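You operate a simulated robot arm through the tools that you are given. There is no shell and no other tool. Be economical: measure what you need, move in short steps, check, and stop when the job is done.

The job below is to be done with a simulated robot arm. You get a single attempt, and the scene is never put back.

Task
Pump 3 strokes of herb sauce into the green turntable cup and set it on the white cup tray.
Fine: turn the cup under the spouts first and out again before you lift it; the other cups stay empty.
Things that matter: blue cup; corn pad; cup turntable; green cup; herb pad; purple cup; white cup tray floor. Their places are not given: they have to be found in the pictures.

It is judged by the outcome, as a careful person would: the job done as asked, and still so three seconds after it is handed in. It fails if anything else is knocked over, pushed out of place, dropped, spilled or broken.

Robot
A 6-joint arm with a two-finger parallel gripper, fixed in place. Base frame: the origin is at the foot of the arm, x ahead of it, y to its left, z up; the work surface is at about z = 860. Units: mm, rad, N and s.
With the tool pointing down near the work surface it reaches from about 240 to 640 mm from the base axis. Its first joint turns from -1.152 to 1.152 rad. Payload 2.7 kg.
The tool frame sits at the grasp point between the pads (the TCP): z along the fingers, y along the line on which they close. The tips reach 23 mm beyond it. The gripper opens to 94 mm. The fingers are 38 mm wide and 10 mm thick; the gripper's body (54 by 96 mm) begins 39 mm behind the TCP.
Orientation is told as [roll, pitch, yaw] about the base's x, y, z axes, in that order, counted from this pose: with the fingers straight down and closing along the base's y, the tool's x points along the base's -x, its y along +y and its z along -z.

Tools
- The arm moves only by the tool arm_command. Its argument "motion" is a list of rows, each an object (a shift or turn left out is 0, a gripper value left out holds the last) with "delta_pos": the shift along the tool's x, y, z in cm, a list of three; "delta_rot": the turn, a rotation vector about the tool's x, y, z in rad, a list of three; "gripper": the opening, from 0 (shut) to 1 (fully open). In form: [{"delta_pos": [x, y, z], "delta_rot": [ax, ay, az], "gripper": gripper}, ...]. A call has 1 to 10 rows; each row is the pose to reach, as a shift and turn from the pose commanded when the call began, along the tool's axes at that moment. Each row takes 0.2 s and may step no farther than 50 mm and 0.15 rad from the row before; otherwise, or with a gripper value out of range, the whole call is refused. Where a pose cannot be reached the arm comes as near as it can. A force on the tool above 40 N (or 10 N above the force at the start of the call, whichever is more), or a blocked arm, ends the call early, and 0.2 s more pass. The fingers move at their own pace (about 45 mm/s each) and stop on an object; they squeeze with about 39 N. The grip force told is the motor's: it shows also when the fingers shut on nothing. Time passes only in rows, and 0.2 s behind the last, so rows that repeat a pose let the fingers close. It gives the time, the measured TCP pose, the force on the tool (base axes), the opening and the grip force at its end, in the units of the frame above (readings bear some noise), with the torque about the TCP (base axes, N m) and any sound that the robot's microphone picked up.
- Cameras (640 x 400 px; columns grow to the right, rows downward): "scene" is fixed at [77.5, -427.6, 1415.2]; the picture's right is [0.78, -0.62, 0.00], its down [-0.29, -0.37, -0.88] and it looks along [0.55, 0.69, -0.47] (base axes); focal length 357 px, centre (320, 200). "wrist" rides on the gripper at [87, 16, -74] in the tool frame; the picture's right is [-0.18, 0.98, 0.00], its down [-0.58, -0.11, -0.81] and it looks along [-0.79, -0.15, 0.59] (tool axes); focal length 243 px, centre (320, 200).
- grab_frame(camera): a new picture of that camera. It takes no simulated time.
- measure_at(camera, pixels): for up to 12 pixels [column, row] of the newest picture of that camera ("zoom" is the newest enlarged one), the place [x, y, z] in the base frame of the surface seen there, good to about 2 mm. It takes no simulated time.
- zoom(camera, box): a new picture of the part [left, top, right, bottom] of that camera's present view, enlarged. It takes no simulated time.
- hand_in(): hands the job in; it is judged then, once.

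Keep the steps short. Do not move on a guess: measure, check each grasp and each placing, and mend mistakes. In all there are 80 turns and 54 pictures (those below and enlarged ones count). Leave the gripper open and the arm clear of the work at the hand-in unless told otherwise, and finish with a single line.

The tools are called after "Emit:" by a JSON object that holds its "fn" and its "kwargs". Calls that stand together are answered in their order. arm_command: Moves the arm, as the interface text tells. Its arguments: {"type":"object","properties":{"motion":{"type":"array","items":{"type":"object","properties":{"delta_pos":{"type":"array","items":{"type":"number"}},"delta_rot":{"type":"array","items":{"type":"number"}},"gripper":{"type":"number"}}}}},"required":["motion"]} The other tools are called the same way: grab_frame (camera) takes a picture; measure_at (camera, pixels) gives the place of the surface under pixels of a picture; zoom (camera, box) takes an enlarged picture of a part of a camera's view; hand_in () hands the job in.

At the start:

```text
clock: 0.0
ee_pos: [422.8, 22.3, 1219.2]
ee_rot: [0.0, -0.001, 0.0]
wrist_force: [-0.1, -0.6, 0.1]
ft_torque: [-0.02, 0.0, 0.01]
opening: 94.3
grip_force: 0.0
```

scene: 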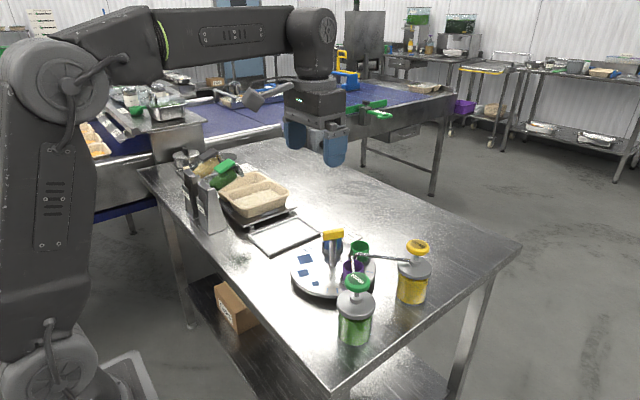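
wrist: 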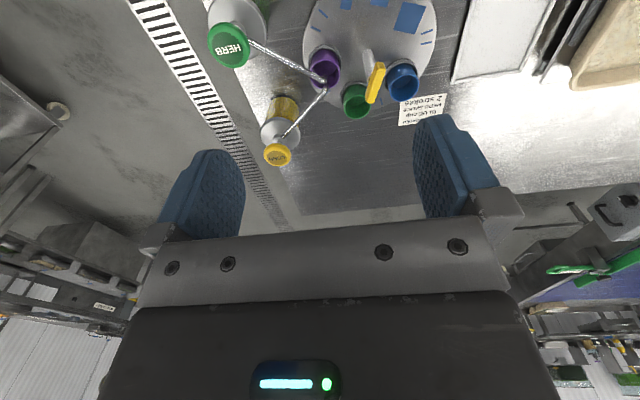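

I see the turntable with three cups, two pumps and a tray. I'll zoom in for detail.

Emit:
{"fn": "zoom", "kwargs": {"camera": "scene", "box": [240, 200, 460, 350]}}

Emit:
{"fn": "zoom", "kwargs": {"camera": "wrist", "box": [200, 0, 460, 165]}}

```text
2.67 times, centred on (350, 275) of scene
```

zoom: 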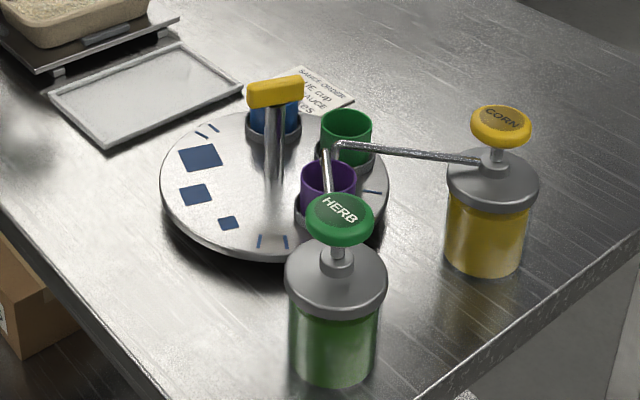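

```text
2.42 times, centred on (330, 82) of wrist
```

zoom: 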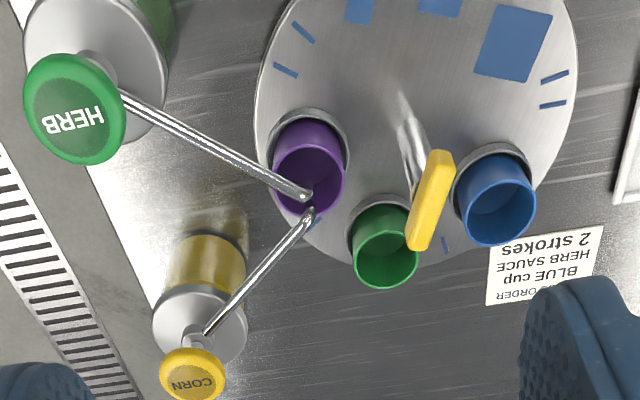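

The card on the table reads "BLUE cup, HERB SAUCE, 2 strokes". That's part of the scene and differs from your request, so I'm keeping to green cup, 3 strokes. Next I'll measure the cups, pumps and handle.

Emit:
{"fn": "measure_at", "kwargs": {"camera": "zoom", "pixels": [[78, 110], [193, 380], [305, 196], [309, 211], [308, 165], [385, 247], [498, 200], [443, 165], [417, 240], [400, 90], [360, 130], [125, 95]]}}

Emit:
{"fn": "measure_at", "kwargs": {"camera": "scene", "pixels": [[326, 234], [342, 232], [334, 238], [334, 262], [334, 275], [248, 234], [283, 252], [320, 233], [278, 217], [283, 235], [357, 280], [418, 246]]}}

```text
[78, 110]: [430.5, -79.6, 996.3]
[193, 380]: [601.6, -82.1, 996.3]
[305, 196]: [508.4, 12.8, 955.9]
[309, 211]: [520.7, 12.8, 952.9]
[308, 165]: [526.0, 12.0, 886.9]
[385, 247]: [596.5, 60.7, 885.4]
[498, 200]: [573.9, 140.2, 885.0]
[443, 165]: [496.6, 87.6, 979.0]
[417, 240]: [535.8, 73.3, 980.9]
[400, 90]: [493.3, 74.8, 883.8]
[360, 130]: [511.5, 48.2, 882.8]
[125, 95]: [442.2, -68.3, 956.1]
```

```text
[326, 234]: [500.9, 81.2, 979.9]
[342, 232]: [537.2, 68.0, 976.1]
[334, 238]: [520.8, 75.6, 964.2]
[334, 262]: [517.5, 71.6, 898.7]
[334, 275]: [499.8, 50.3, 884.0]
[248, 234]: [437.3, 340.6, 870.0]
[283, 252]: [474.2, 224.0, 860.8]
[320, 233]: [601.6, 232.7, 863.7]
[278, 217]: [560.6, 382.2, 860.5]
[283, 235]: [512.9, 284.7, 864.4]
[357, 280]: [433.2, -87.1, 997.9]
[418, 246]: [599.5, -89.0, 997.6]
```

Next I need precise rim and disc positions, so I'm zooming in closer on the turntable.

Emit:
{"fn": "zoom", "kwargs": {"camera": "wrist", "box": [296, 0, 444, 125]}}

```text
3.20 times, centred on (370, 62) of wrist
```

zoom: 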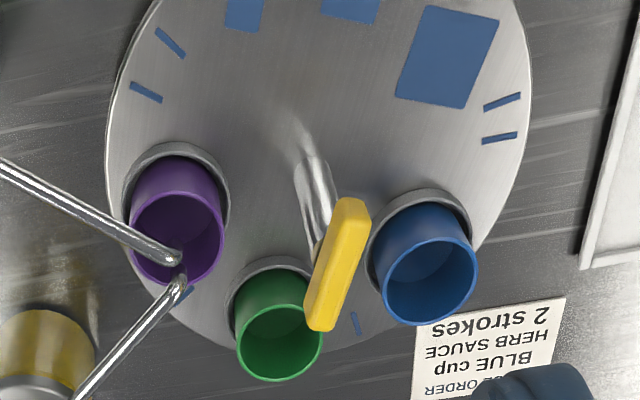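

Emit:
{"fn": "measure_at", "kwargs": {"camera": "zoom", "pixels": [[132, 236], [222, 236], [178, 194], [237, 342], [321, 340], [282, 305], [275, 379], [385, 280], [476, 272], [432, 236], [424, 323], [308, 170]]}}

Emit:
{"fn": "measure_at", "kwargs": {"camera": "zoom", "pixels": [[108, 130], [528, 100], [190, 317], [475, 240], [340, 348], [120, 220], [178, 258], [180, 277], [306, 130], [355, 323], [345, 255], [238, 285]]}}

```text
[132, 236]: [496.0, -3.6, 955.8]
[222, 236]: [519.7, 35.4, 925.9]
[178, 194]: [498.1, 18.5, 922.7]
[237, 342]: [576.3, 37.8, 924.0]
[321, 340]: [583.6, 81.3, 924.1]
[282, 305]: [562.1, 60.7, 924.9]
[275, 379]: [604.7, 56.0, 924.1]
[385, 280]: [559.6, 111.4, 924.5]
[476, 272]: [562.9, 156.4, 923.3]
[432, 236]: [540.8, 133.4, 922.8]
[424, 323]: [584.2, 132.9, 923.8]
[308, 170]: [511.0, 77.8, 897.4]
```

```text
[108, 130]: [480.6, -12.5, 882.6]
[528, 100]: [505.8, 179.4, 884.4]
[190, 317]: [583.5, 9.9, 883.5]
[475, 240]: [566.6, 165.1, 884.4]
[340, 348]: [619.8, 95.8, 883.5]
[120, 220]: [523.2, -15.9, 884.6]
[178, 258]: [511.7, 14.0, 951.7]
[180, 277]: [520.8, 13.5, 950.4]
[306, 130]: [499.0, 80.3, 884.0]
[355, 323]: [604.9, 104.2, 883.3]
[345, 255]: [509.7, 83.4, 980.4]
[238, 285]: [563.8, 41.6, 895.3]
```

Measurements:
- **Cups:** rims are at z≈924. Green is at about (583, 58), blue at (562, 133) and purple at (520, 13), which is under the spouts.
- **Turntable:** the centre is at about (519, 81). The T-handle bar is at z≈980 and points at about -22°, towards the green cup.

Turning the table about -70° brings green under the spouts. I'll move above the handle with yaw -22° and the gripper partly closed.

Emit:
{"fn": "arm_command", "kwargs": {"motion": [{"delta_pos": [-1.92, 1.15, 3.4], "delta_rot": [0, 0, 0.077], "gripper": 0.55}, {"delta_pos": [-3.85, 2.31, 6.8], "delta_rot": [0, 0, 0.154]}, {"delta_pos": [-5.77, 3.46, 10.2], "delta_rot": [0, 0, 0.23]}, {"delta_pos": [-7.7, 4.6, 13.6], "delta_rot": [0, 0, 0.307]}, {"delta_pos": [-9.62, 5.77, 17.0], "delta_rot": [0, 0, 0.384]}, {"delta_pos": [-9.62, 5.77, 17.0], "delta_rot": [0, 0, 0.384]}]}}

Emit:
{"fn": "grab_frame", "kwargs": {"camera": "wrist"}}

Emit:
{"fn": "zoom", "kwargs": {"camera": "scene", "box": [260, 180, 440, 310]}}

```text
clock: 1.4
ee_pos: [519.3, 79.8, 1049.0]
ee_rot: [0.0, 0.0, -0.386]
wrist_force: [1.6, 0.0, -0.8]
ft_torque: [0.0, 0.01, 0.01]
opening: 51.9
grip_force: 0.1
```

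```text
48 pictures are left
```

wrist: 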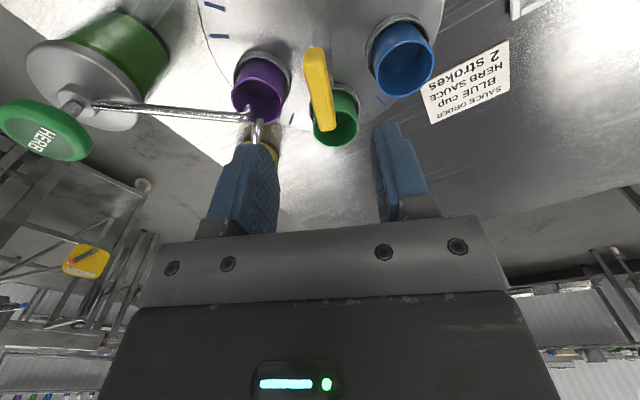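

```text
3.08 times, centred on (350, 245) of scene
```

zoom: 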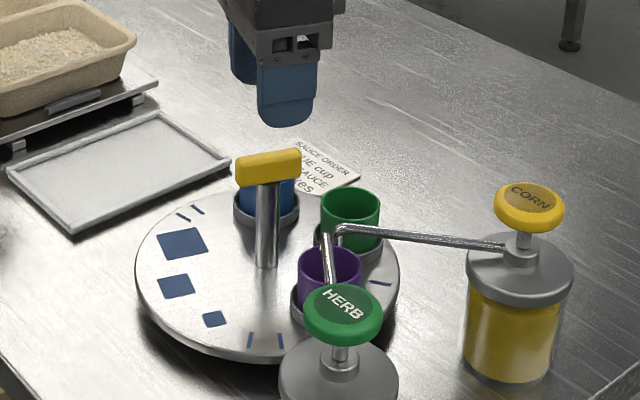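

Emit:
{"fn": "measure_at", "kwargs": {"camera": "wrist", "pixels": [[307, 53], [321, 51], [321, 128], [334, 126], [313, 75], [325, 100]]}}

Emit:
{"fn": "measure_at", "kwargs": {"camera": "zoom", "pixels": [[239, 182], [297, 172], [268, 205], [268, 170], [240, 160], [298, 152]]}}

```text
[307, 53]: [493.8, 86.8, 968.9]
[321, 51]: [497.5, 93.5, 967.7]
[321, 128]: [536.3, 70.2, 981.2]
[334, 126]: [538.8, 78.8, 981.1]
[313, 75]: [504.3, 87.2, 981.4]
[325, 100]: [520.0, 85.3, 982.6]
```

```text
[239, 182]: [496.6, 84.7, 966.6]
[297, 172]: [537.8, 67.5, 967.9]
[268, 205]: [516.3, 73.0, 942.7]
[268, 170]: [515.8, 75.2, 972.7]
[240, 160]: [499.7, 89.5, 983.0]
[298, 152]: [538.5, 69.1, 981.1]
```

The bar is centred near (518.5, 81), with z from 965 to 982. I'll go down to z≈972 and close.

Emit:
{"fn": "arm_command", "kwargs": {"motion": [{"delta_pos": [0, 0.1, 3.9]}, {"delta_pos": [0, 0.1, 7.7]}, {"delta_pos": [0, 0.1, 7.7], "gripper": 0.0}, {"delta_pos": [0, 0.1, 7.7]}, {"delta_pos": [0, 0.1, 7.7]}, {"delta_pos": [0, 0.1, 7.7]}]}}

```text
clock: 2.8
ee_pos: [519.3, 79.8, 972.0]
ee_rot: [0.001, 0.002, -0.384]
wrist_force: [0.0, 1.6, -3.2]
ft_torque: [-0.36, -0.48, -0.07]
opening: 17.5
grip_force: 45.0
```

The bar is gripped at 17.5 mm. Now I'll turn clockwise in short rows, about half of the 70° first.

Emit:
{"fn": "arm_command", "kwargs": {"motion": [{"delta_rot": [0, 0, 0.1]}, {"delta_rot": [0, 0, 0.2]}, {"delta_rot": [0, 0, 0.3]}, {"delta_rot": [0, 0, 0.4]}, {"delta_rot": [0, 0, 0.5]}, {"delta_rot": [0, 0, 0.6]}]}}

Emit:
{"fn": "zoom", "kwargs": {"camera": "scene", "box": [260, 180, 440, 310]}}

```text
clock: 4.2
ee_pos: [519.8, 81.1, 972.0]
ee_rot: [0.0, -0.002, -0.986]
wrist_force: [0.1, -5.8, -5.2]
ft_torque: [0.44, 0.01, 0.06]
opening: 17.5
grip_force: 44.7
```

```text
3.08 times, centred on (350, 245) of scene
```

zoom: 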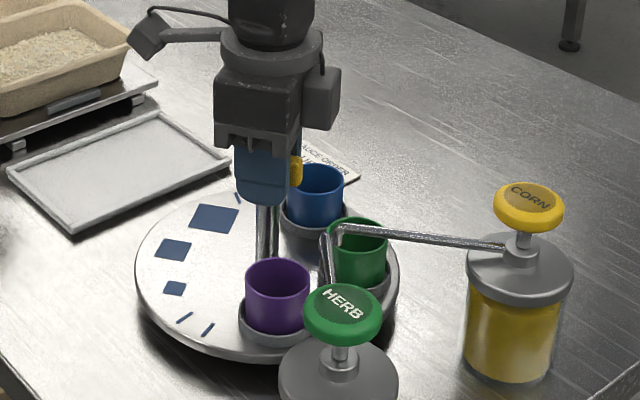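

The table turns with the handle. I'll complete the turn to about -70°.

Emit:
{"fn": "arm_command", "kwargs": {"motion": [{"delta_rot": [0, 0, 0.1]}, {"delta_rot": [0, 0, 0.2]}, {"delta_rot": [0, 0, 0.3]}, {"delta_rot": [0, 0, 0.4]}, {"delta_rot": [0, 0, 0.5]}, {"delta_rot": [0, 0, 0.6]}, {"delta_rot": [0, 0, 0.622]}]}}

Emit:
{"fn": "grab_frame", "kwargs": {"camera": "wrist"}}

Emit:
{"fn": "zoom", "kwargs": {"camera": "scene", "box": [260, 180, 440, 310]}}

```text
clock: 5.8
ee_pos: [520.0, 79.8, 972.5]
ee_rot: [0.002, 0.0, -1.606]
wrist_force: [1.3, -10.8, -6.2]
ft_torque: [-0.21, -0.31, 0.03]
opening: 17.7
grip_force: 44.9
```

```text
45 pictures are left
```

wrist: 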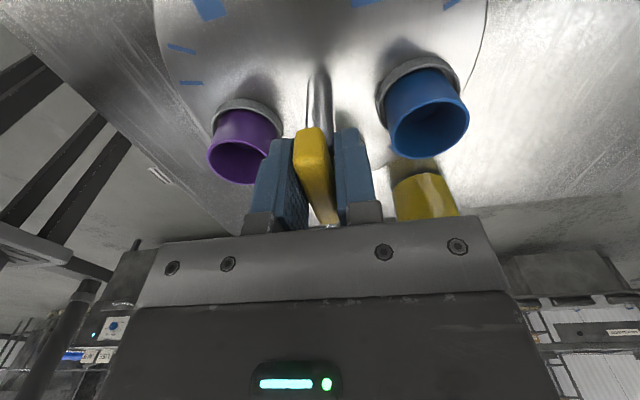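

```text
3.08 times, centred on (350, 245) of scene
```

zoom: 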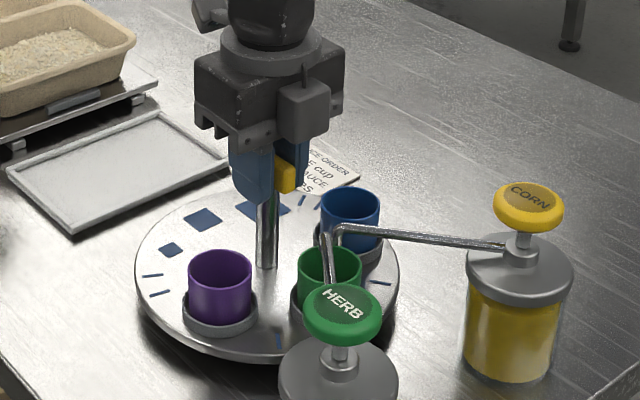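

The green cup now sits where purple was, under the spouts. I'll open the gripper and lift straight up.

Emit:
{"fn": "arm_command", "kwargs": {"motion": [{"gripper": 0.5}, {"gripper": 0.5}, {"gripper": 0.5}, {"delta_pos": [0, 0, -4]}, {"delta_pos": [0, 0, -8]}, {"delta_pos": [0, 0, -10]}, {"delta_pos": [0, 0, -10]}]}}

Emit:
{"fn": "zoom", "kwargs": {"camera": "scene", "box": [280, 220, 450, 360]}}

```text
clock: 7.4
ee_pos: [519.7, 81.7, 1072.7]
ee_rot: [0.0, 0.0, -1.605]
wrist_force: [-0.2, -0.4, 0.7]
ft_torque: [0.01, 0.0, -0.04]
opening: 47.1
grip_force: 0.1
```

```text
2.86 times, centred on (365, 290) of scene
```

zoom: 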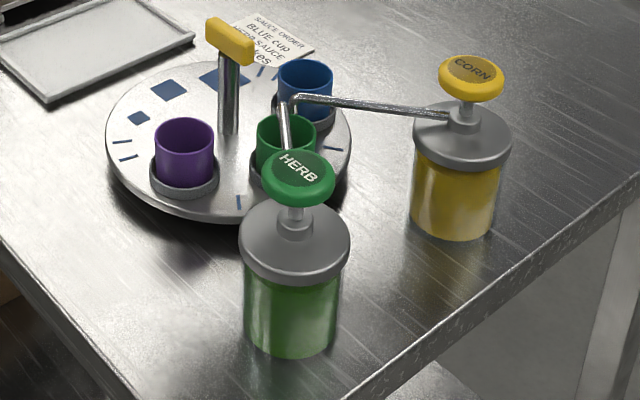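

Next I'll measure the herb pad and the lid below it, to judge the stroke.

Emit:
{"fn": "measure_at", "kwargs": {"camera": "zoom", "pixels": [[299, 170], [265, 176], [333, 176], [299, 152], [298, 192], [297, 215], [260, 250], [295, 240], [286, 135], [314, 132], [258, 132]]}}

```text
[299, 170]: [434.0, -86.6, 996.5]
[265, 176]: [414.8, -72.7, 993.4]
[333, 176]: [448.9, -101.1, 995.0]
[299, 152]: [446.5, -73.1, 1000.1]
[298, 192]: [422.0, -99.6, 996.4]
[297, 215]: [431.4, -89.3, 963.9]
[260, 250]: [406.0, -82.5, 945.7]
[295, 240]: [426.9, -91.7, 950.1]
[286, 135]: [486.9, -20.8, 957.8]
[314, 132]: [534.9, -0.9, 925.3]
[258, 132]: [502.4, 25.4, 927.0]
```

The herb pad is centred at about (433, -87), with its top at about 998. I'll move above it with fingers shut, unwinding the yaw on the way.

Emit:
{"fn": "arm_command", "kwargs": {"motion": [{"delta_pos": [-1.7, -0.8, 0], "delta_rot": [0, 0, -0.149], "gripper": 0}, {"delta_pos": [-3.4, -1.6, 0], "delta_rot": [0, 0, -0.298]}, {"delta_pos": [-5.1, -2.4, 0], "delta_rot": [0, 0, -0.447]}, {"delta_pos": [-6.8, -3.2, 0], "delta_rot": [0, 0, -0.596]}, {"delta_pos": [-8.5, -4.0, 0], "delta_rot": [0, 0, -0.745]}, {"delta_pos": [-10.2, -4.8, 0], "delta_rot": [0, 0, -0.894]}, {"delta_pos": [-11.9, -5.6, 0], "delta_rot": [0, 0, -1.043]}, {"delta_pos": [-13.6, -6.4, 0], "delta_rot": [0, 0, -1.192]}, {"delta_pos": [-15.3, -7.2, 0], "delta_rot": [0, 0, -1.341]}, {"delta_pos": [-17.15, -8.09, 0], "delta_rot": [0, 0, -1.49]}]}}

```text
clock: 9.6
ee_pos: [432.9, -88.2, 1071.8]
ee_rot: [0.0, 0.001, -0.113]
wrist_force: [-0.9, -0.5, 0.1]
ft_torque: [-0.01, -0.03, 0.02]
opening: 0.0
grip_force: 39.0
```

I'm over the pad. I'll go down to just above it, then press slowly to feel for the stroke.

Emit:
{"fn": "arm_command", "kwargs": {"motion": [{"delta_pos": [0, 0, 2.3]}, {"delta_pos": [0, 0, 4.6]}, {"delta_pos": [0, 0, 4.6]}]}}

Emit:
{"fn": "zoom", "kwargs": {"camera": "scene", "box": [280, 220, 450, 360]}}

```text
clock: 10.4
ee_pos: [433.3, -86.9, 1027.3]
ee_rot: [0.001, -0.001, -0.115]
wrist_force: [0.5, -0.3, -1.1]
ft_torque: [0.03, 0.0, 0.01]
opening: 0.0
grip_force: 38.7
```

```text
2.86 times, centred on (365, 290) of scene
```

zoom: 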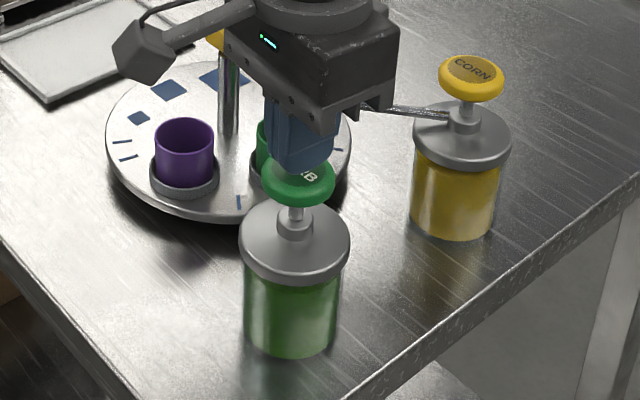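

The fingers are centred over the pad. Now the first press, downward in 4 mm rows with the force guard to find the bottom.

Emit:
{"fn": "arm_command", "kwargs": {"motion": [{"delta_pos": [0, 0, 0.4]}, {"delta_pos": [0, 0, 0.8]}, {"delta_pos": [0, 0, 1.2]}, {"delta_pos": [0, 0, 1.6]}, {"delta_pos": [0, 0, 2.0]}, {"delta_pos": [0, 0, 2.4]}]}}

```text
clock: 11.8
ee_pos: [432.2, -86.6, 1005.3]
ee_rot: [-0.001, -0.003, -0.115]
wrist_force: [-8.1, 2.1, 26.4]
ft_torque: [0.09, 0.36, -0.06]
opening: 0.1
grip_force: 38.5
```

The tip is at z≈982, about 15 mm down, with 26 N and no sound yet. I'll press further.

Emit:
{"fn": "arm_command", "kwargs": {"motion": [{"delta_pos": [0, 0, 0.3]}, {"delta_pos": [0, 0, 0.6]}, {"delta_pos": [0, 0, 0.6]}]}}

Emit:
{"fn": "zoom", "kwargs": {"camera": "scene", "box": [280, 220, 450, 360]}}

```text
clock: 12.2
ee_pos: [433.4, -88.1, 1004.2]
ee_rot: [-0.002, -0.007, -0.116]
wrist_force: [-6.5, 1.9, 16.0]
ft_torque: [0.08, 0.42, -0.02]
opening: 0.2
grip_force: 39.6
stopped in row 1: the force on the tool passed its limit at 44 N (the readings are from after the stop); the commanded pose is now the measured one
```

```text
2.86 times, centred on (365, 290) of scene
```

zoom: 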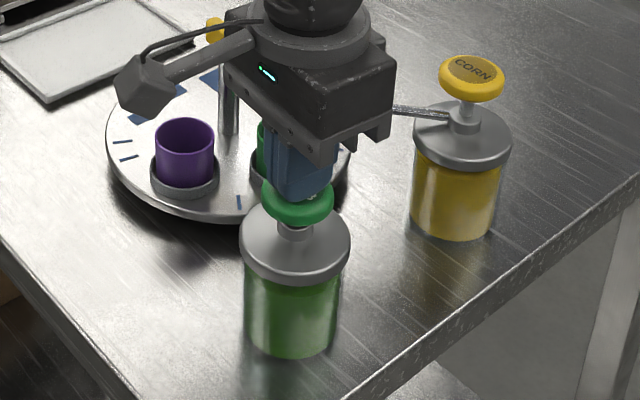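

A hard stop at 44 N means the pump bottomed at TCP z≈1004. I'll raise to let it return fully, then check the cup and pad.

Emit:
{"fn": "arm_command", "kwargs": {"motion": [{"delta_pos": [0, 0, -0.6]}, {"delta_pos": [0, 0, -1.2]}, {"delta_pos": [0, 0, -1.8]}, {"delta_pos": [0, 0, -2.5]}, {"delta_pos": [0, 0, -2.5]}]}}

Emit:
{"fn": "zoom", "kwargs": {"camera": "scene", "box": [280, 220, 450, 360]}}

Emit:
{"fn": "grab_frame", "kwargs": {"camera": "wrist"}}

```text
clock: 13.4
ee_pos: [432.8, -86.7, 1029.3]
ee_rot: [0.0, -0.006, -0.115]
wrist_force: [0.7, -0.4, 0.0]
ft_torque: [0.0, 0.01, -0.04]
opening: 0.1
grip_force: 39.2
```

```text
2.86 times, centred on (365, 290) of scene
```

zoom: 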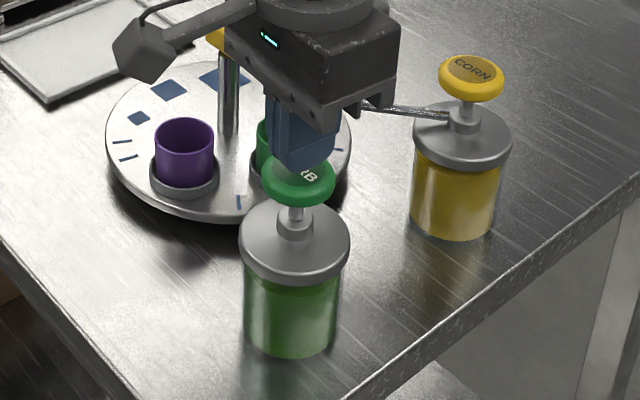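

```text
39 pictures are left
```

wrist: 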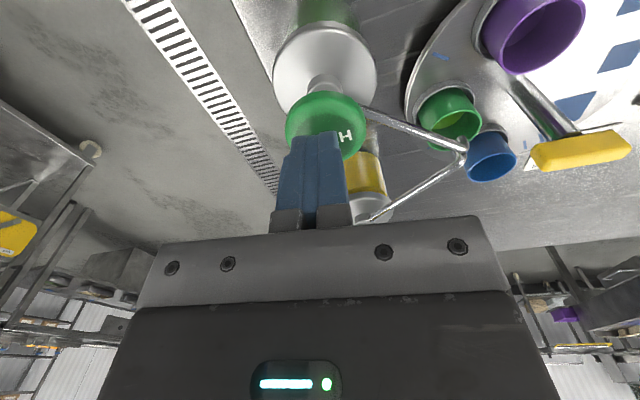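

The pad is back up. I'll check for sauce in the green cup.

Emit:
{"fn": "zoom", "kwargs": {"camera": "wrist", "box": [400, 70, 500, 170]}}

```text
4.00 times, centred on (450, 120) of wrist
```

zoom: 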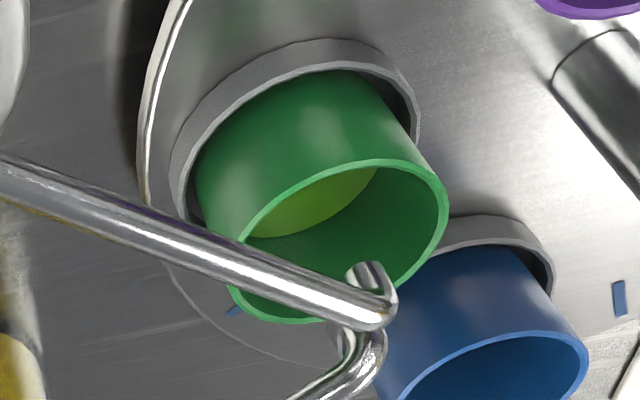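

Lighter green sauce shows in the cup. I'll measure its level so I can count strokes by it.

Emit:
{"fn": "measure_at", "kwargs": {"camera": "zoom", "pixels": [[300, 215], [330, 200], [350, 185], [400, 230]]}}

```text
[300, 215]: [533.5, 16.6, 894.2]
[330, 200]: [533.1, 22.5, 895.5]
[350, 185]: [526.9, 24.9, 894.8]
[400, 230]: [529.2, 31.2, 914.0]
```

The sauce level is about 895 after one stroke. Second stroke: the same travel to the bottom, then release.

Emit:
{"fn": "arm_command", "kwargs": {"motion": [{"delta_pos": [0, 0, 0.5]}, {"delta_pos": [0, 0, 1.0]}, {"delta_pos": [0, 0, 1.5]}, {"delta_pos": [0, 0, 2.0]}, {"delta_pos": [0, 0, 2.4]}, {"delta_pos": [0, 0, 2.7]}, {"delta_pos": [0, 0, 2.9]}, {"delta_pos": [0, 0, 2.9]}]}}

```text
clock: 14.9
ee_pos: [432.7, -87.8, 1005.6]
ee_rot: [0.0, -0.01, -0.115]
wrist_force: [-8.2, 2.3, 15.6]
ft_torque: [0.06, 0.42, -0.02]
opening: 0.0
grip_force: 39.7
stopped in row 7: the force on the tool passed its limit at 43 N (the readings are from after the stop); the commanded pose is now the measured one
```

Emit:
{"fn": "arm_command", "kwargs": {"motion": [{"delta_pos": [0, 0, -0.6]}, {"delta_pos": [0, 0, -1.2]}, {"delta_pos": [0, 0, -1.8]}, {"delta_pos": [0, 0, -2.4]}, {"delta_pos": [0, 0, -2.4]}]}}

Emit:
{"fn": "zoom", "kwargs": {"camera": "wrist", "box": [400, 70, 500, 170]}}

Emit:
{"fn": "measure_at", "kwargs": {"camera": "zoom", "pixels": [[300, 215], [330, 200], [350, 195], [370, 185], [310, 225]]}}

```text
clock: 16.1
ee_pos: [435.4, -87.7, 1028.2]
ee_rot: [-0.002, -0.009, -0.116]
wrist_force: [-0.9, 0.1, -0.3]
ft_torque: [-0.01, 0.02, 0.03]
opening: 0.1
grip_force: 39.1
```

```text
4.00 times, centred on (450, 120) of wrist
```

zoom: 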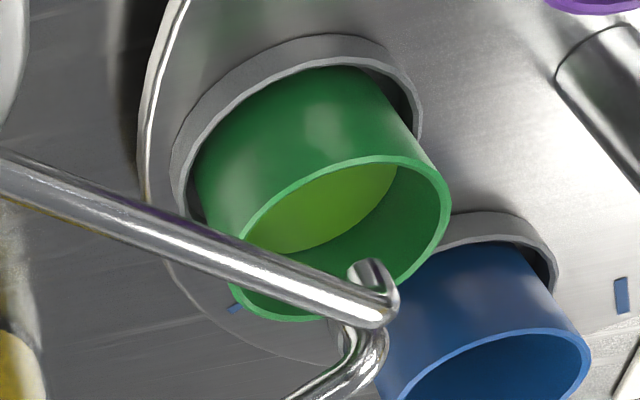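

```text
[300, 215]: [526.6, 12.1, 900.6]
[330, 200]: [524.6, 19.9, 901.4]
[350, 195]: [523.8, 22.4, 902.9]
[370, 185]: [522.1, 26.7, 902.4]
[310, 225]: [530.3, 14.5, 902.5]
```

The level rose from 895 to 902, so both strokes counted. Third stroke now.

Emit:
{"fn": "arm_command", "kwargs": {"motion": [{"delta_pos": [0, 0, 0.5]}, {"delta_pos": [0, 0, 1.0]}, {"delta_pos": [0, 0, 1.5]}, {"delta_pos": [0, 0, 2.0]}, {"delta_pos": [0, 0, 2.4]}, {"delta_pos": [0, 0, 2.7]}, {"delta_pos": [0, 0, 2.9]}, {"delta_pos": [0, 0, 2.9]}]}}

Emit:
{"fn": "arm_command", "kwargs": {"motion": [{"delta_pos": [0, 0, -0.6]}, {"delta_pos": [0, 0, -1.2]}, {"delta_pos": [0, 0, -1.8]}, {"delta_pos": [0, 0, -2.4]}, {"delta_pos": [0, 0, -2.4]}]}}

Emit:
{"fn": "zoom", "kwargs": {"camera": "wrist", "box": [400, 70, 500, 170]}}

Emit:
{"fn": "measure_at", "kwargs": {"camera": "zoom", "pixels": [[300, 215], [330, 200], [350, 195], [370, 185], [310, 225]]}}

```text
clock: 17.6
ee_pos: [434.3, -87.5, 1006.5]
ee_rot: [-0.003, -0.018, -0.113]
wrist_force: [-8.1, 2.1, 15.3]
ft_torque: [0.11, 0.43, -0.02]
opening: 0.0
grip_force: 38.8
stopped in row 7: the force on the tool passed its limit at 43 N (the readings are from after the stop); the commanded pose is now the measured one
```

```text
clock: 18.8
ee_pos: [434.7, -87.8, 1027.4]
ee_rot: [-0.001, -0.016, -0.114]
wrist_force: [-0.2, -0.3, 0.4]
ft_torque: [0.02, 0.0, -0.02]
opening: 0.0
grip_force: 39.1
```

```text
4.00 times, centred on (450, 120) of wrist
```

zoom: 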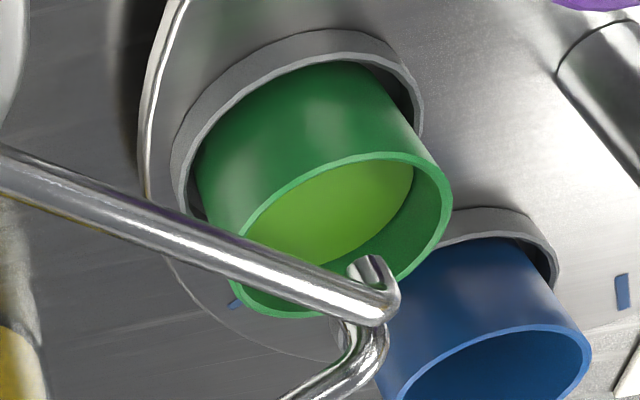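

```text
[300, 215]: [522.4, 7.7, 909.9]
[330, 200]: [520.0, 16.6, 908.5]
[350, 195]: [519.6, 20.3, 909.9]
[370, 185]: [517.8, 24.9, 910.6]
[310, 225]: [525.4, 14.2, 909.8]
```

The level is about 910, so exactly three even strokes are in. I'll lift, correct the slight tilt and start turning the yaw positive to regrip the handle from the other side.

Emit:
{"fn": "arm_command", "kwargs": {"motion": [{"delta_pos": [0, 0, -2.5], "delta_rot": [0, 0.016, 0]}, {"delta_pos": [0, 0, -5], "delta_rot": [0, 0.016, 0]}, {"delta_pos": [0, 0, -5], "delta_rot": [0, 0.016, 0]}]}}

```text
clock: 19.6
ee_pos: [435.6, -88.2, 1078.6]
ee_rot: [-0.003, 0.0, -0.117]
wrist_force: [0.4, -1.1, 0.0]
ft_torque: [0.0, -0.01, 0.0]
opening: 0.2
grip_force: 38.7
```

Emit:
{"fn": "arm_command", "kwargs": {"motion": [{"delta_pos": [-0.63, 1.78, 0], "delta_rot": [0, 0, -0.149], "gripper": 0.5}, {"delta_pos": [-1.27, 3.56, 0], "delta_rot": [0, 0, -0.298]}, {"delta_pos": [-1.9, 5.33, 0], "delta_rot": [0, 0, -0.447]}, {"delta_pos": [-2.53, 7.11, 0], "delta_rot": [0, 0, -0.596]}, {"delta_pos": [-3.17, 8.89, 0], "delta_rot": [0, 0, -0.745]}, {"delta_pos": [-3.8, 10.67, 0], "delta_rot": [0, 0, -0.894]}, {"delta_pos": [-4.43, 12.45, 0], "delta_rot": [0, 0, -1.043]}, {"delta_pos": [-5.06, 14.22, 0], "delta_rot": [0, 0, -1.192]}, {"delta_pos": [-5.7, 16.0, 0], "delta_rot": [0, 0, -1.341]}, {"delta_pos": [-6.33, 17.78, 0], "delta_rot": [0, 0, -1.49]}]}}

Emit:
{"fn": "grab_frame", "kwargs": {"camera": "wrist"}}

```text
clock: 21.8
ee_pos: [515.9, 82.3, 1076.9]
ee_rot: [0.003, 0.003, 1.378]
wrist_force: [-0.4, -0.5, -1.0]
ft_torque: [-0.02, -0.03, -0.01]
opening: 47.1
grip_force: 0.1
```

```text
35 pictures are left
```

wrist: 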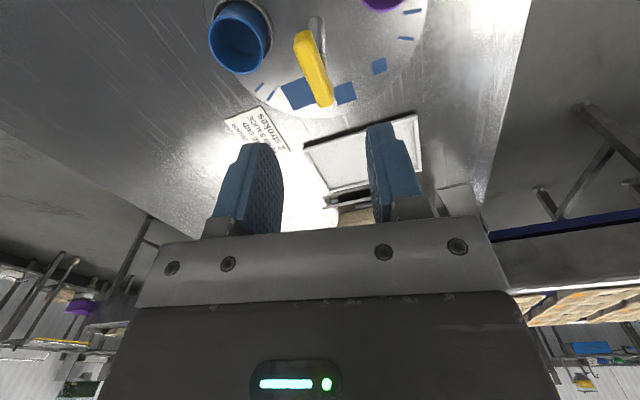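

Emit:
{"fn": "measure_at", "kwargs": {"camera": "wrist", "pixels": [[298, 40], [310, 36], [321, 102], [331, 98], [310, 60], [318, 80]]}}

```text
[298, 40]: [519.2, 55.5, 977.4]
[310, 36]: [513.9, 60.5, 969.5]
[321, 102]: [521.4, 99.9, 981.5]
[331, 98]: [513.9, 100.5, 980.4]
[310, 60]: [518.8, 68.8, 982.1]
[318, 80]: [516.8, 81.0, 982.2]
```

The bar runs along y at about (518, 80). I'll align, go down and grip.

Emit:
{"fn": "arm_command", "kwargs": {"motion": [{"delta_pos": [0.18, -0.27, 1.0], "delta_rot": [0, 0, -0.08]}, {"delta_pos": [0.18, -0.27, 4.0], "delta_rot": [0, 0, -0.158]}, {"delta_pos": [0.18, -0.27, 7.5], "delta_rot": [0, 0, -0.158]}, {"delta_pos": [0.18, -0.27, 10.5], "delta_rot": [0, 0, -0.158]}, {"delta_pos": [0.18, -0.27, 10.5], "delta_rot": [0, 0, -0.158], "gripper": 0}, {"delta_pos": [0.18, -0.27, 10.5], "delta_rot": [0, 0, -0.158]}, {"delta_pos": [0.18, -0.27, 10.5], "delta_rot": [0, 0, -0.158]}, {"delta_pos": [0.18, -0.27, 10.5], "delta_rot": [0, 0, -0.158]}]}}

```text
clock: 23.6
ee_pos: [520.0, 79.8, 972.0]
ee_rot: [0.001, 0.002, 1.531]
wrist_force: [4.6, 0.1, -4.5]
ft_torque: [0.11, -0.31, -0.02]
opening: 17.7
grip_force: 45.2
```

Gripped at 17.7 mm. I'll turn the table clockwise by about 110° in two calls, bringing green to the side facing the arm.

Emit:
{"fn": "arm_command", "kwargs": {"motion": [{"delta_rot": [0, 0, 0.08]}, {"delta_rot": [0, 0, 0.17]}, {"delta_rot": [0, 0, 0.26]}, {"delta_rot": [0, 0, 0.36]}, {"delta_rot": [0, 0, 0.46]}, {"delta_rot": [0, 0, 0.56]}, {"delta_rot": [0, 0, 0.66]}, {"delta_rot": [0, 0, 0.76]}, {"delta_rot": [0, 0, 0.86]}, {"delta_rot": [0, 0, 0.96]}]}}

Emit:
{"fn": "arm_command", "kwargs": {"motion": [{"delta_rot": [0, 0, 0.1]}, {"delta_rot": [0, 0, 0.2]}, {"delta_rot": [0, 0, 0.3]}, {"delta_rot": [0, 0, 0.4]}, {"delta_rot": [0, 0, 0.5]}, {"delta_rot": [0, 0, 0.6]}, {"delta_rot": [0, 0, 0.7]}, {"delta_rot": [0, 0, 0.8]}, {"delta_rot": [0, 0, 0.88]}, {"delta_rot": [0, 0, 0.96]}]}}

Emit:
{"fn": "zoom", "kwargs": {"camera": "scene", "box": [260, 180, 440, 310]}}

```text
clock: 25.8
ee_pos: [519.4, 79.1, 972.9]
ee_rot: [-0.002, 0.001, 0.571]
wrist_force: [9.2, 4.7, -3.7]
ft_torque: [0.35, -0.09, 0.02]
opening: 17.6
grip_force: 44.9
```

```text
clock: 27.8
ee_pos: [515.4, 81.8, 973.3]
ee_rot: [-0.007, 0.011, -0.261]
wrist_force: [-12.5, -2.1, 5.2]
ft_torque: [0.67, -0.24, 2.3]
opening: 37.0
grip_force: 45.2
stopped in row 9: the force on the tool passed its limit at 43 N (the readings are from after the stop); the commanded pose is now the measured one
```

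```text
3.08 times, centred on (350, 245) of scene
```

zoom: 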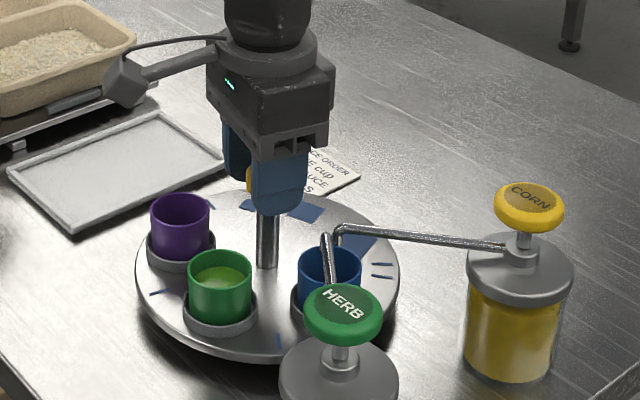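

The table hit an end stop at the 70° step. Green is well clear of the spouts, but the bar is now skewed in the fingers (opening 37 mm). I'll turn the tool back to match the bar to relieve it, then open and lift.

Emit:
{"fn": "arm_command", "kwargs": {"motion": [{"delta_rot": [0, 0, -0.14], "gripper": 0.5}, {"delta_rot": [0, 0, -0.28], "gripper": 0.55}, {"delta_rot": [0, 0, -0.42], "gripper": 0.55}, {"delta_rot": [0, 0, -0.56], "gripper": 0.55}, {"delta_rot": [0, 0, -0.575], "gripper": 0.55}]}}

Emit:
{"fn": "arm_command", "kwargs": {"motion": [{"delta_pos": [0, 0, -3]}, {"delta_pos": [0, 0, -7]}, {"delta_pos": [0, 0, -11]}, {"delta_pos": [0, 0, -11]}]}}

Emit:
{"fn": "grab_frame", "kwargs": {"camera": "scene"}}

Emit:
{"fn": "grab_frame", "kwargs": {"camera": "wrist"}}

```text
clock: 29.0
ee_pos: [516.1, 80.5, 971.7]
ee_rot: [0.001, 0.012, 0.307]
wrist_force: [0.1, 0.2, -1.0]
ft_torque: [0.01, -0.01, 0.0]
opening: 51.7
grip_force: 0.1
```

```text
clock: 30.0
ee_pos: [517.2, 79.6, 1081.9]
ee_rot: [0.001, 0.013, 0.304]
wrist_force: [0.5, 1.0, -0.1]
ft_torque: [-0.02, 0.0, 0.03]
opening: 51.9
grip_force: 0.1
```

```text
33 pictures are left
```

scene: 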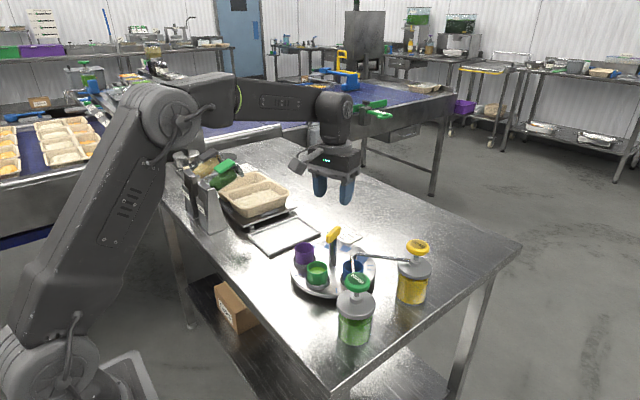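

```text
32 pictures are left
```

wrist: 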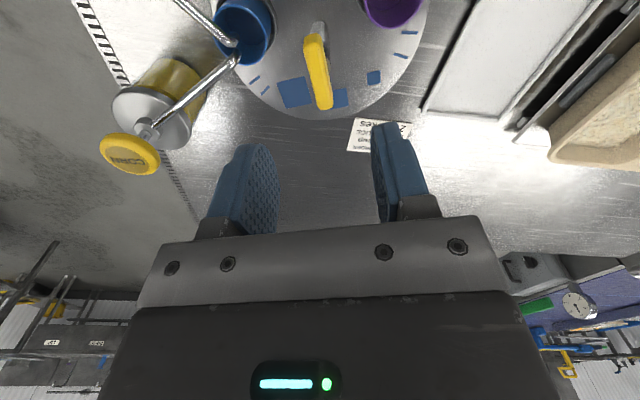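

Released cleanly. Nothing is disturbed. Now I'll locate the green cup exactly in its new place.

Emit:
{"fn": "zoom", "kwargs": {"camera": "scene", "box": [280, 220, 380, 300]}}

```text
5.00 times, centred on (330, 260) of scene
```

zoom: 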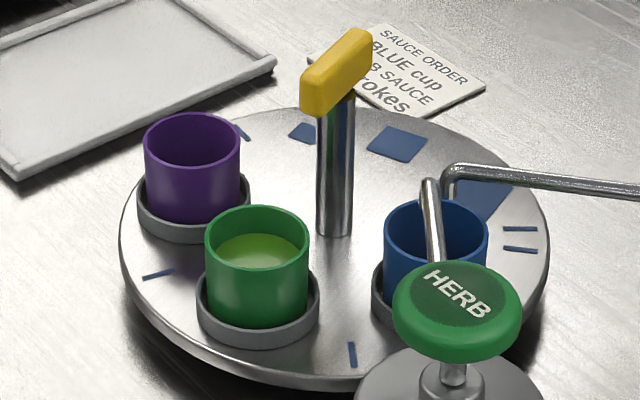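

Emit:
{"fn": "measure_at", "kwargs": {"camera": "zoom", "pixels": [[207, 240], [307, 240], [257, 207], [257, 272], [257, 340], [202, 288], [318, 288], [193, 115], [193, 166], [302, 112], [370, 35], [250, 255]]}}

Emit:
{"fn": "measure_at", "kwargs": {"camera": "scene", "pixels": [[248, 234], [271, 251], [318, 234], [289, 216], [283, 233], [265, 233], [300, 235], [275, 243]]}}

```text
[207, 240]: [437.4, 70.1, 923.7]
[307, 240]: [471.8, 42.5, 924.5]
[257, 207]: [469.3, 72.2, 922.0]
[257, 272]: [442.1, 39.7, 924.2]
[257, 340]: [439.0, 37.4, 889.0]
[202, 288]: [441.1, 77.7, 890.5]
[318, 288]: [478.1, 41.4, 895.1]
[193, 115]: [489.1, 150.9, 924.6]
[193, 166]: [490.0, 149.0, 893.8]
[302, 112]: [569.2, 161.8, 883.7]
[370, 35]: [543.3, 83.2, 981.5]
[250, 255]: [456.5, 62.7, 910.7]
```

```text
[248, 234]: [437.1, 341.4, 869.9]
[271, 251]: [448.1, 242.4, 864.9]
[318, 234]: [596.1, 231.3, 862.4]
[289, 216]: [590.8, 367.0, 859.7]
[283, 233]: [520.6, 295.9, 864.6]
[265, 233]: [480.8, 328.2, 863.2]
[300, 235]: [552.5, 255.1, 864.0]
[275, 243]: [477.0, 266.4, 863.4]
```

Green cup centre is (455.3, 56.2), rim 924, holder ring top ≈895. The tray floor is z≈864, around (520, 285). I'll move above the cup with the camera boom facing away from the handle, opening about 60 mm.

Emit:
{"fn": "arm_command", "kwargs": {"motion": [{"delta_pos": [2.2, -0.13, 0], "delta_rot": [0.004, -0.0124, -0.02], "gripper": 0.64}, {"delta_pos": [4.4, -0.25, 0], "delta_rot": [0.004, -0.0124, -0.045]}, {"delta_pos": [6.61, -0.38, 2], "delta_rot": [0.004, -0.0124, -0.045]}, {"delta_pos": [6.61, -0.38, 6], "delta_rot": [0.004, -0.0124, -0.045]}, {"delta_pos": [6.61, -0.38, 10], "delta_rot": [0.004, -0.0124, -0.045]}, {"delta_pos": [6.61, -0.38, 12], "delta_rot": [0.004, -0.0124, -0.045]}, {"delta_pos": [6.61, -0.38, 12], "delta_rot": [0.004, -0.0124, -0.045]}]}}

Emit:
{"fn": "zoom", "kwargs": {"camera": "scene", "box": [260, 190, 400, 300]}}

Emit:
{"fn": "grab_frame", "kwargs": {"camera": "wrist"}}

```text
clock: 31.6
ee_pos: [454.3, 56.1, 963.0]
ee_rot: [-0.004, 0.0, 0.352]
wrist_force: [0.1, 0.4, 0.4]
ft_torque: [-0.01, -0.01, -0.01]
opening: 60.4
grip_force: 0.0
```

```text
3.64 times, centred on (330, 245) of scene
```

zoom: 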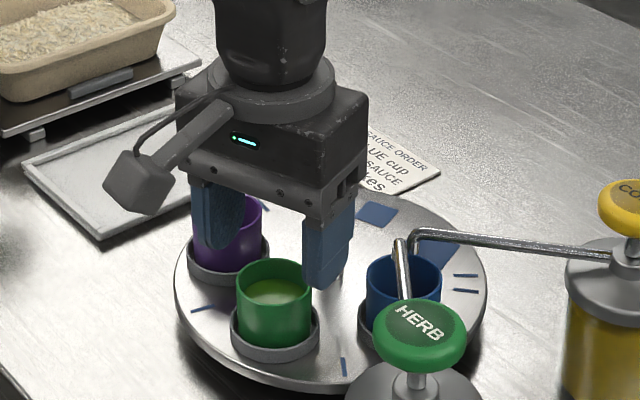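

```text
29 pictures are left
```

wrist: 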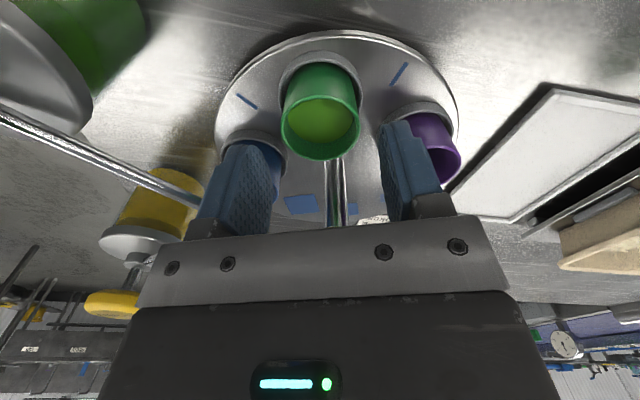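

The cup is midway between the fingers. I'll go down to z≈922 (tips just above the holder ring) and close.

Emit:
{"fn": "arm_command", "kwargs": {"motion": [{"delta_pos": [-0.05, 0, 1.5]}, {"delta_pos": [-0.05, 0, 3]}, {"delta_pos": [-0.05, 0, 4.1]}, {"delta_pos": [-0.05, 0, 4.1]}, {"delta_pos": [-0.05, 0, 4.1], "gripper": 0.4}, {"delta_pos": [-0.05, 0, 4.1], "gripper": 0.4}, {"delta_pos": [-0.05, 0, 4.1], "gripper": 0.4}]}}

```text
clock: 32.3
ee_pos: [457.3, 56.6, 935.6]
ee_rot: [-0.006, -0.012, 0.352]
wrist_force: [-0.3, -0.7, 4.0]
ft_torque: [0.08, -0.12, -0.01]
opening: 60.3
grip_force: 0.1
stopped in row 3: the force on the tool passed its limit at 53 N (the readings are from after the stop); the commanded pose is now the measured one
```

It stopped early at z≈935 on contact. I'll look before doing anything else.

Emit:
{"fn": "zoom", "kwargs": {"camera": "scene", "box": [280, 190, 380, 290]}}

Emit:
{"fn": "grab_frame", "kwargs": {"camera": "wrist"}}

```text
4.00 times, centred on (330, 240) of scene
```

zoom: 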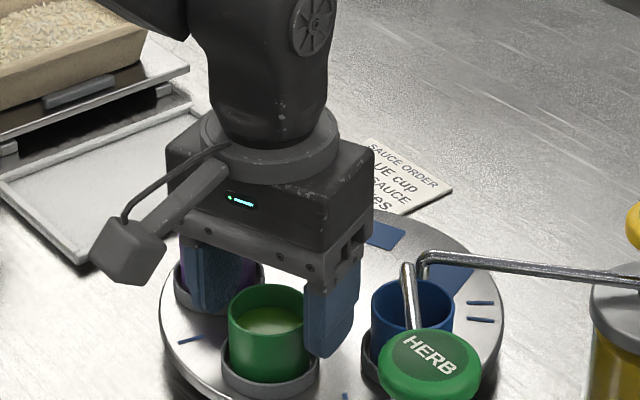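

```text
27 pictures are left
```

wrist: 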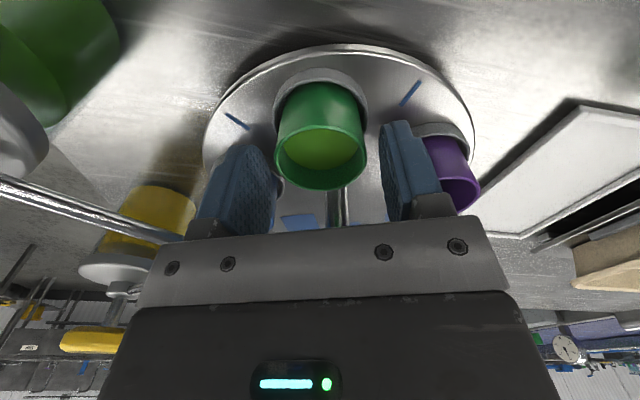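

The fingers are clear of the cups, so the likely contact is the gripper housing against the handle bar at z≈982, which I can't see. I'll back up 40 mm, then tilt the tool about its closing axis so the housing leans away from the handle.

Emit:
{"fn": "arm_command", "kwargs": {"motion": [{"delta_pos": [0, 0, -2]}, {"delta_pos": [0, 0, -4]}, {"delta_pos": [0, 0, -4], "delta_rot": [0, -0.12, 0]}, {"delta_pos": [0, 0, -4], "delta_rot": [0, -0.25, 0]}, {"delta_pos": [0, 0, -4], "delta_rot": [0, -0.25, 0]}]}}

Emit:
{"fn": "zoom", "kwargs": {"camera": "scene", "box": [280, 190, 380, 290]}}

Emit:
{"fn": "grab_frame", "kwargs": {"camera": "wrist"}}

```text
clock: 33.5
ee_pos: [456.2, 54.6, 975.1]
ee_rot: [-0.006, -0.263, 0.355]
wrist_force: [0.2, -0.4, 0.2]
ft_torque: [0.0, 0.01, 0.0]
opening: 60.1
grip_force: 0.1
```

```text
4.00 times, centred on (330, 240) of scene
```

zoom: 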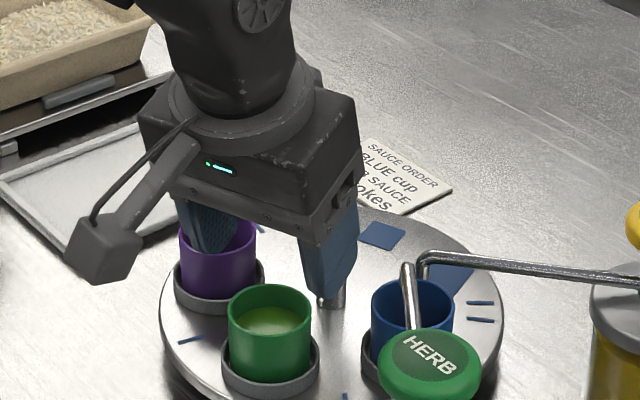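

```text
25 pictures are left
```

wrist: 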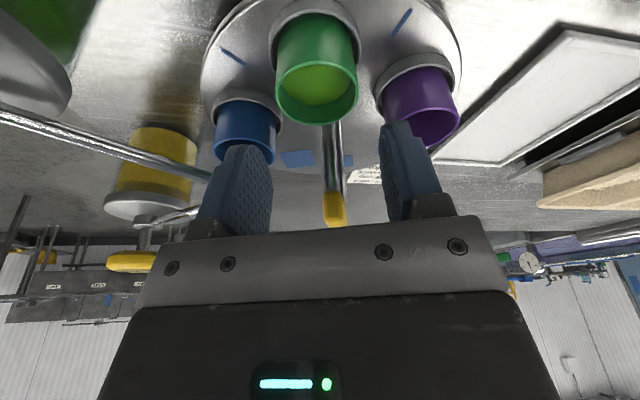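

Emit:
{"fn": "measure_at", "kwargs": {"camera": "wrist", "pixels": [[334, 208], [334, 222], [327, 205], [343, 204], [277, 88], [357, 88], [315, 62], [318, 123], [440, 115]]}}

```text
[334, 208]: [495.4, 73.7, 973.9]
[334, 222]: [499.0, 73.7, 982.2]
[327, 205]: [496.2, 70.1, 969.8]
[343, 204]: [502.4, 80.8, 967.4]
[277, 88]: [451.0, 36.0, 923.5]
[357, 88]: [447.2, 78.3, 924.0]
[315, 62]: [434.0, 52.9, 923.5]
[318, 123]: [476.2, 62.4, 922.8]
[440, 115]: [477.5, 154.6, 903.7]
```

The cup is undisturbed at (455, 57) and the bar end is at (495, 74). With the tilt there's room, so I'll go straight down to z≈925, watching the force.

Emit:
{"fn": "arm_command", "kwargs": {"motion": [{"delta_pos": [0.45, 0.13, 1.2]}, {"delta_pos": [0.85, 0.13, 2.4]}, {"delta_pos": [1.2, 0.13, 3.6]}, {"delta_pos": [1.5, 0.13, 4.83]}, {"delta_pos": [1.5, 0.13, 4.83]}]}}

Emit:
{"fn": "zoom", "kwargs": {"camera": "scene", "box": [280, 190, 380, 290]}}

Emit:
{"fn": "grab_frame", "kwargs": {"camera": "wrist"}}

```text
clock: 34.7
ee_pos: [453.0, 55.9, 925.3]
ee_rot: [-0.006, -0.26, 0.356]
wrist_force: [0.0, 0.1, 0.4]
ft_torque: [0.01, -0.03, 0.01]
opening: 60.2
grip_force: 0.0
```

```text
4.00 times, centred on (330, 240) of scene
```

zoom: 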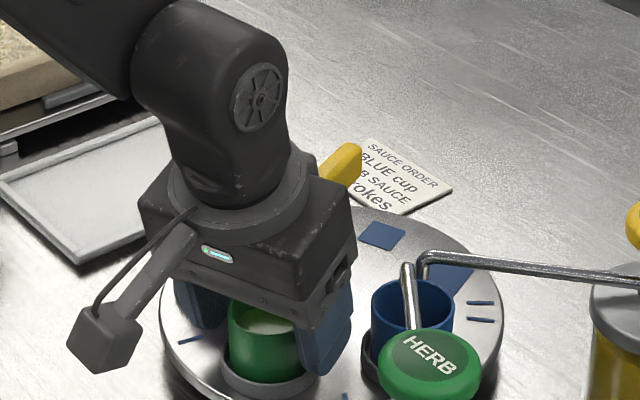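

```text
23 pictures are left
```

wrist: 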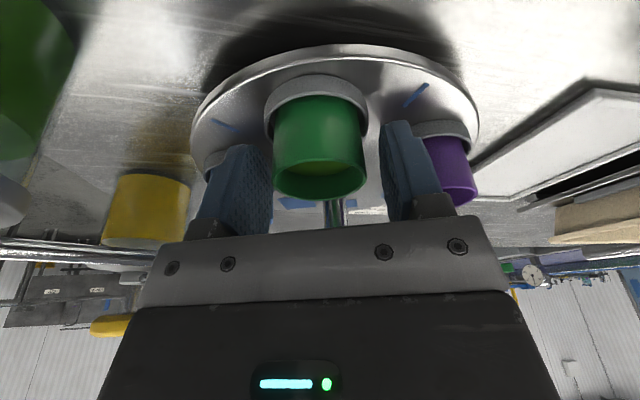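

No contact this time, and the cup is centred between the fingers. Closing.

Emit:
{"fn": "arm_command", "kwargs": {"motion": [{"gripper": 0.38}, {"gripper": 0.38}, {"gripper": 0.38}, {"gripper": 0.38}]}}

```text
clock: 35.7
ee_pos: [455.0, 55.9, 925.7]
ee_rot: [-0.005, -0.262, 0.353]
wrist_force: [0.1, 0.1, -0.2]
ft_torque: [0.0, -0.01, -0.01]
opening: 44.1
grip_force: 39.2
```

Holding at 44.1 mm with full grip force. I'll lift straight up, slowly at first.

Emit:
{"fn": "arm_command", "kwargs": {"motion": [{"delta_pos": [-0.13, 0, -0.48]}, {"delta_pos": [-0.39, 0, -1.45]}, {"delta_pos": [-0.78, 0, -2.9]}, {"delta_pos": [-1.17, 0, -4.35]}, {"delta_pos": [-1.56, 0, -5.8]}, {"delta_pos": [-1.95, 0, -7.24]}, {"delta_pos": [-1.95, 0, -7.24]}]}}

Emit:
{"fn": "grab_frame", "kwargs": {"camera": "scene"}}

Emit:
{"fn": "grab_frame", "kwargs": {"camera": "wrist"}}

```text
clock: 37.3
ee_pos: [455.0, 56.1, 999.3]
ee_rot: [-0.004, -0.261, 0.355]
wrist_force: [-0.4, 0.8, -0.6]
ft_torque: [0.02, 0.0, 0.0]
opening: 44.2
grip_force: 38.6
```

```text
22 pictures are left
```

scene: 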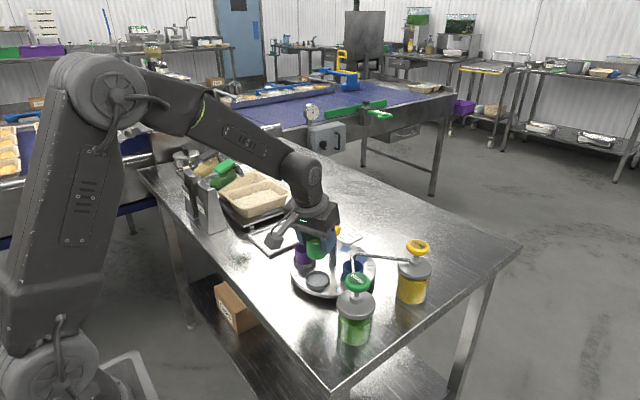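

```text
21 pictures are left
```

wrist: 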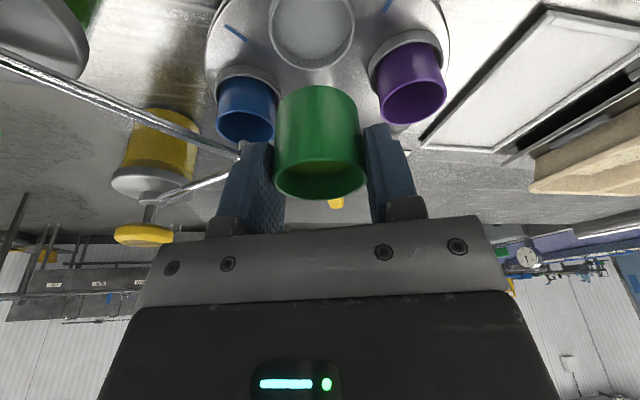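

The cup is lifted and upright. Before choosing the placing spot I'll measure the tray edges and the bowl and scale next to it.

Emit:
{"fn": "zoom", "kwargs": {"camera": "scene", "box": [170, 140, 350, 270]}}

Emit:
{"fn": "measure_at", "kwargs": {"camera": "zoom", "pixels": [[280, 345], [330, 400], [370, 330], [420, 290], [490, 290], [340, 280], [300, 205], [390, 185], [200, 240], [300, 325], [440, 240], [370, 345]]}}

```text
3.08 times, centred on (260, 205) of scene
```

zoom: 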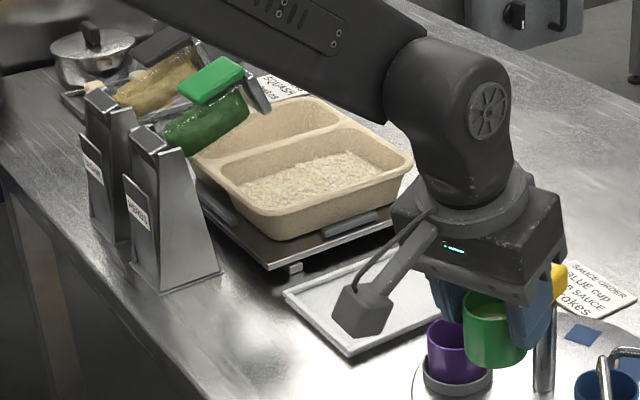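

```text
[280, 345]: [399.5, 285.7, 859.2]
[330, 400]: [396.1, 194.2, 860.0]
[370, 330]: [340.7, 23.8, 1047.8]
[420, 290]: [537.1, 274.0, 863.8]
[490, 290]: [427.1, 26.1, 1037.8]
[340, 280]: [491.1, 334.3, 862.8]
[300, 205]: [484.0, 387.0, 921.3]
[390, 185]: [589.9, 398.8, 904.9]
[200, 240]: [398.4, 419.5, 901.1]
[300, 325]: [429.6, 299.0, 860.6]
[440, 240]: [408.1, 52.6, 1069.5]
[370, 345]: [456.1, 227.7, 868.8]
```

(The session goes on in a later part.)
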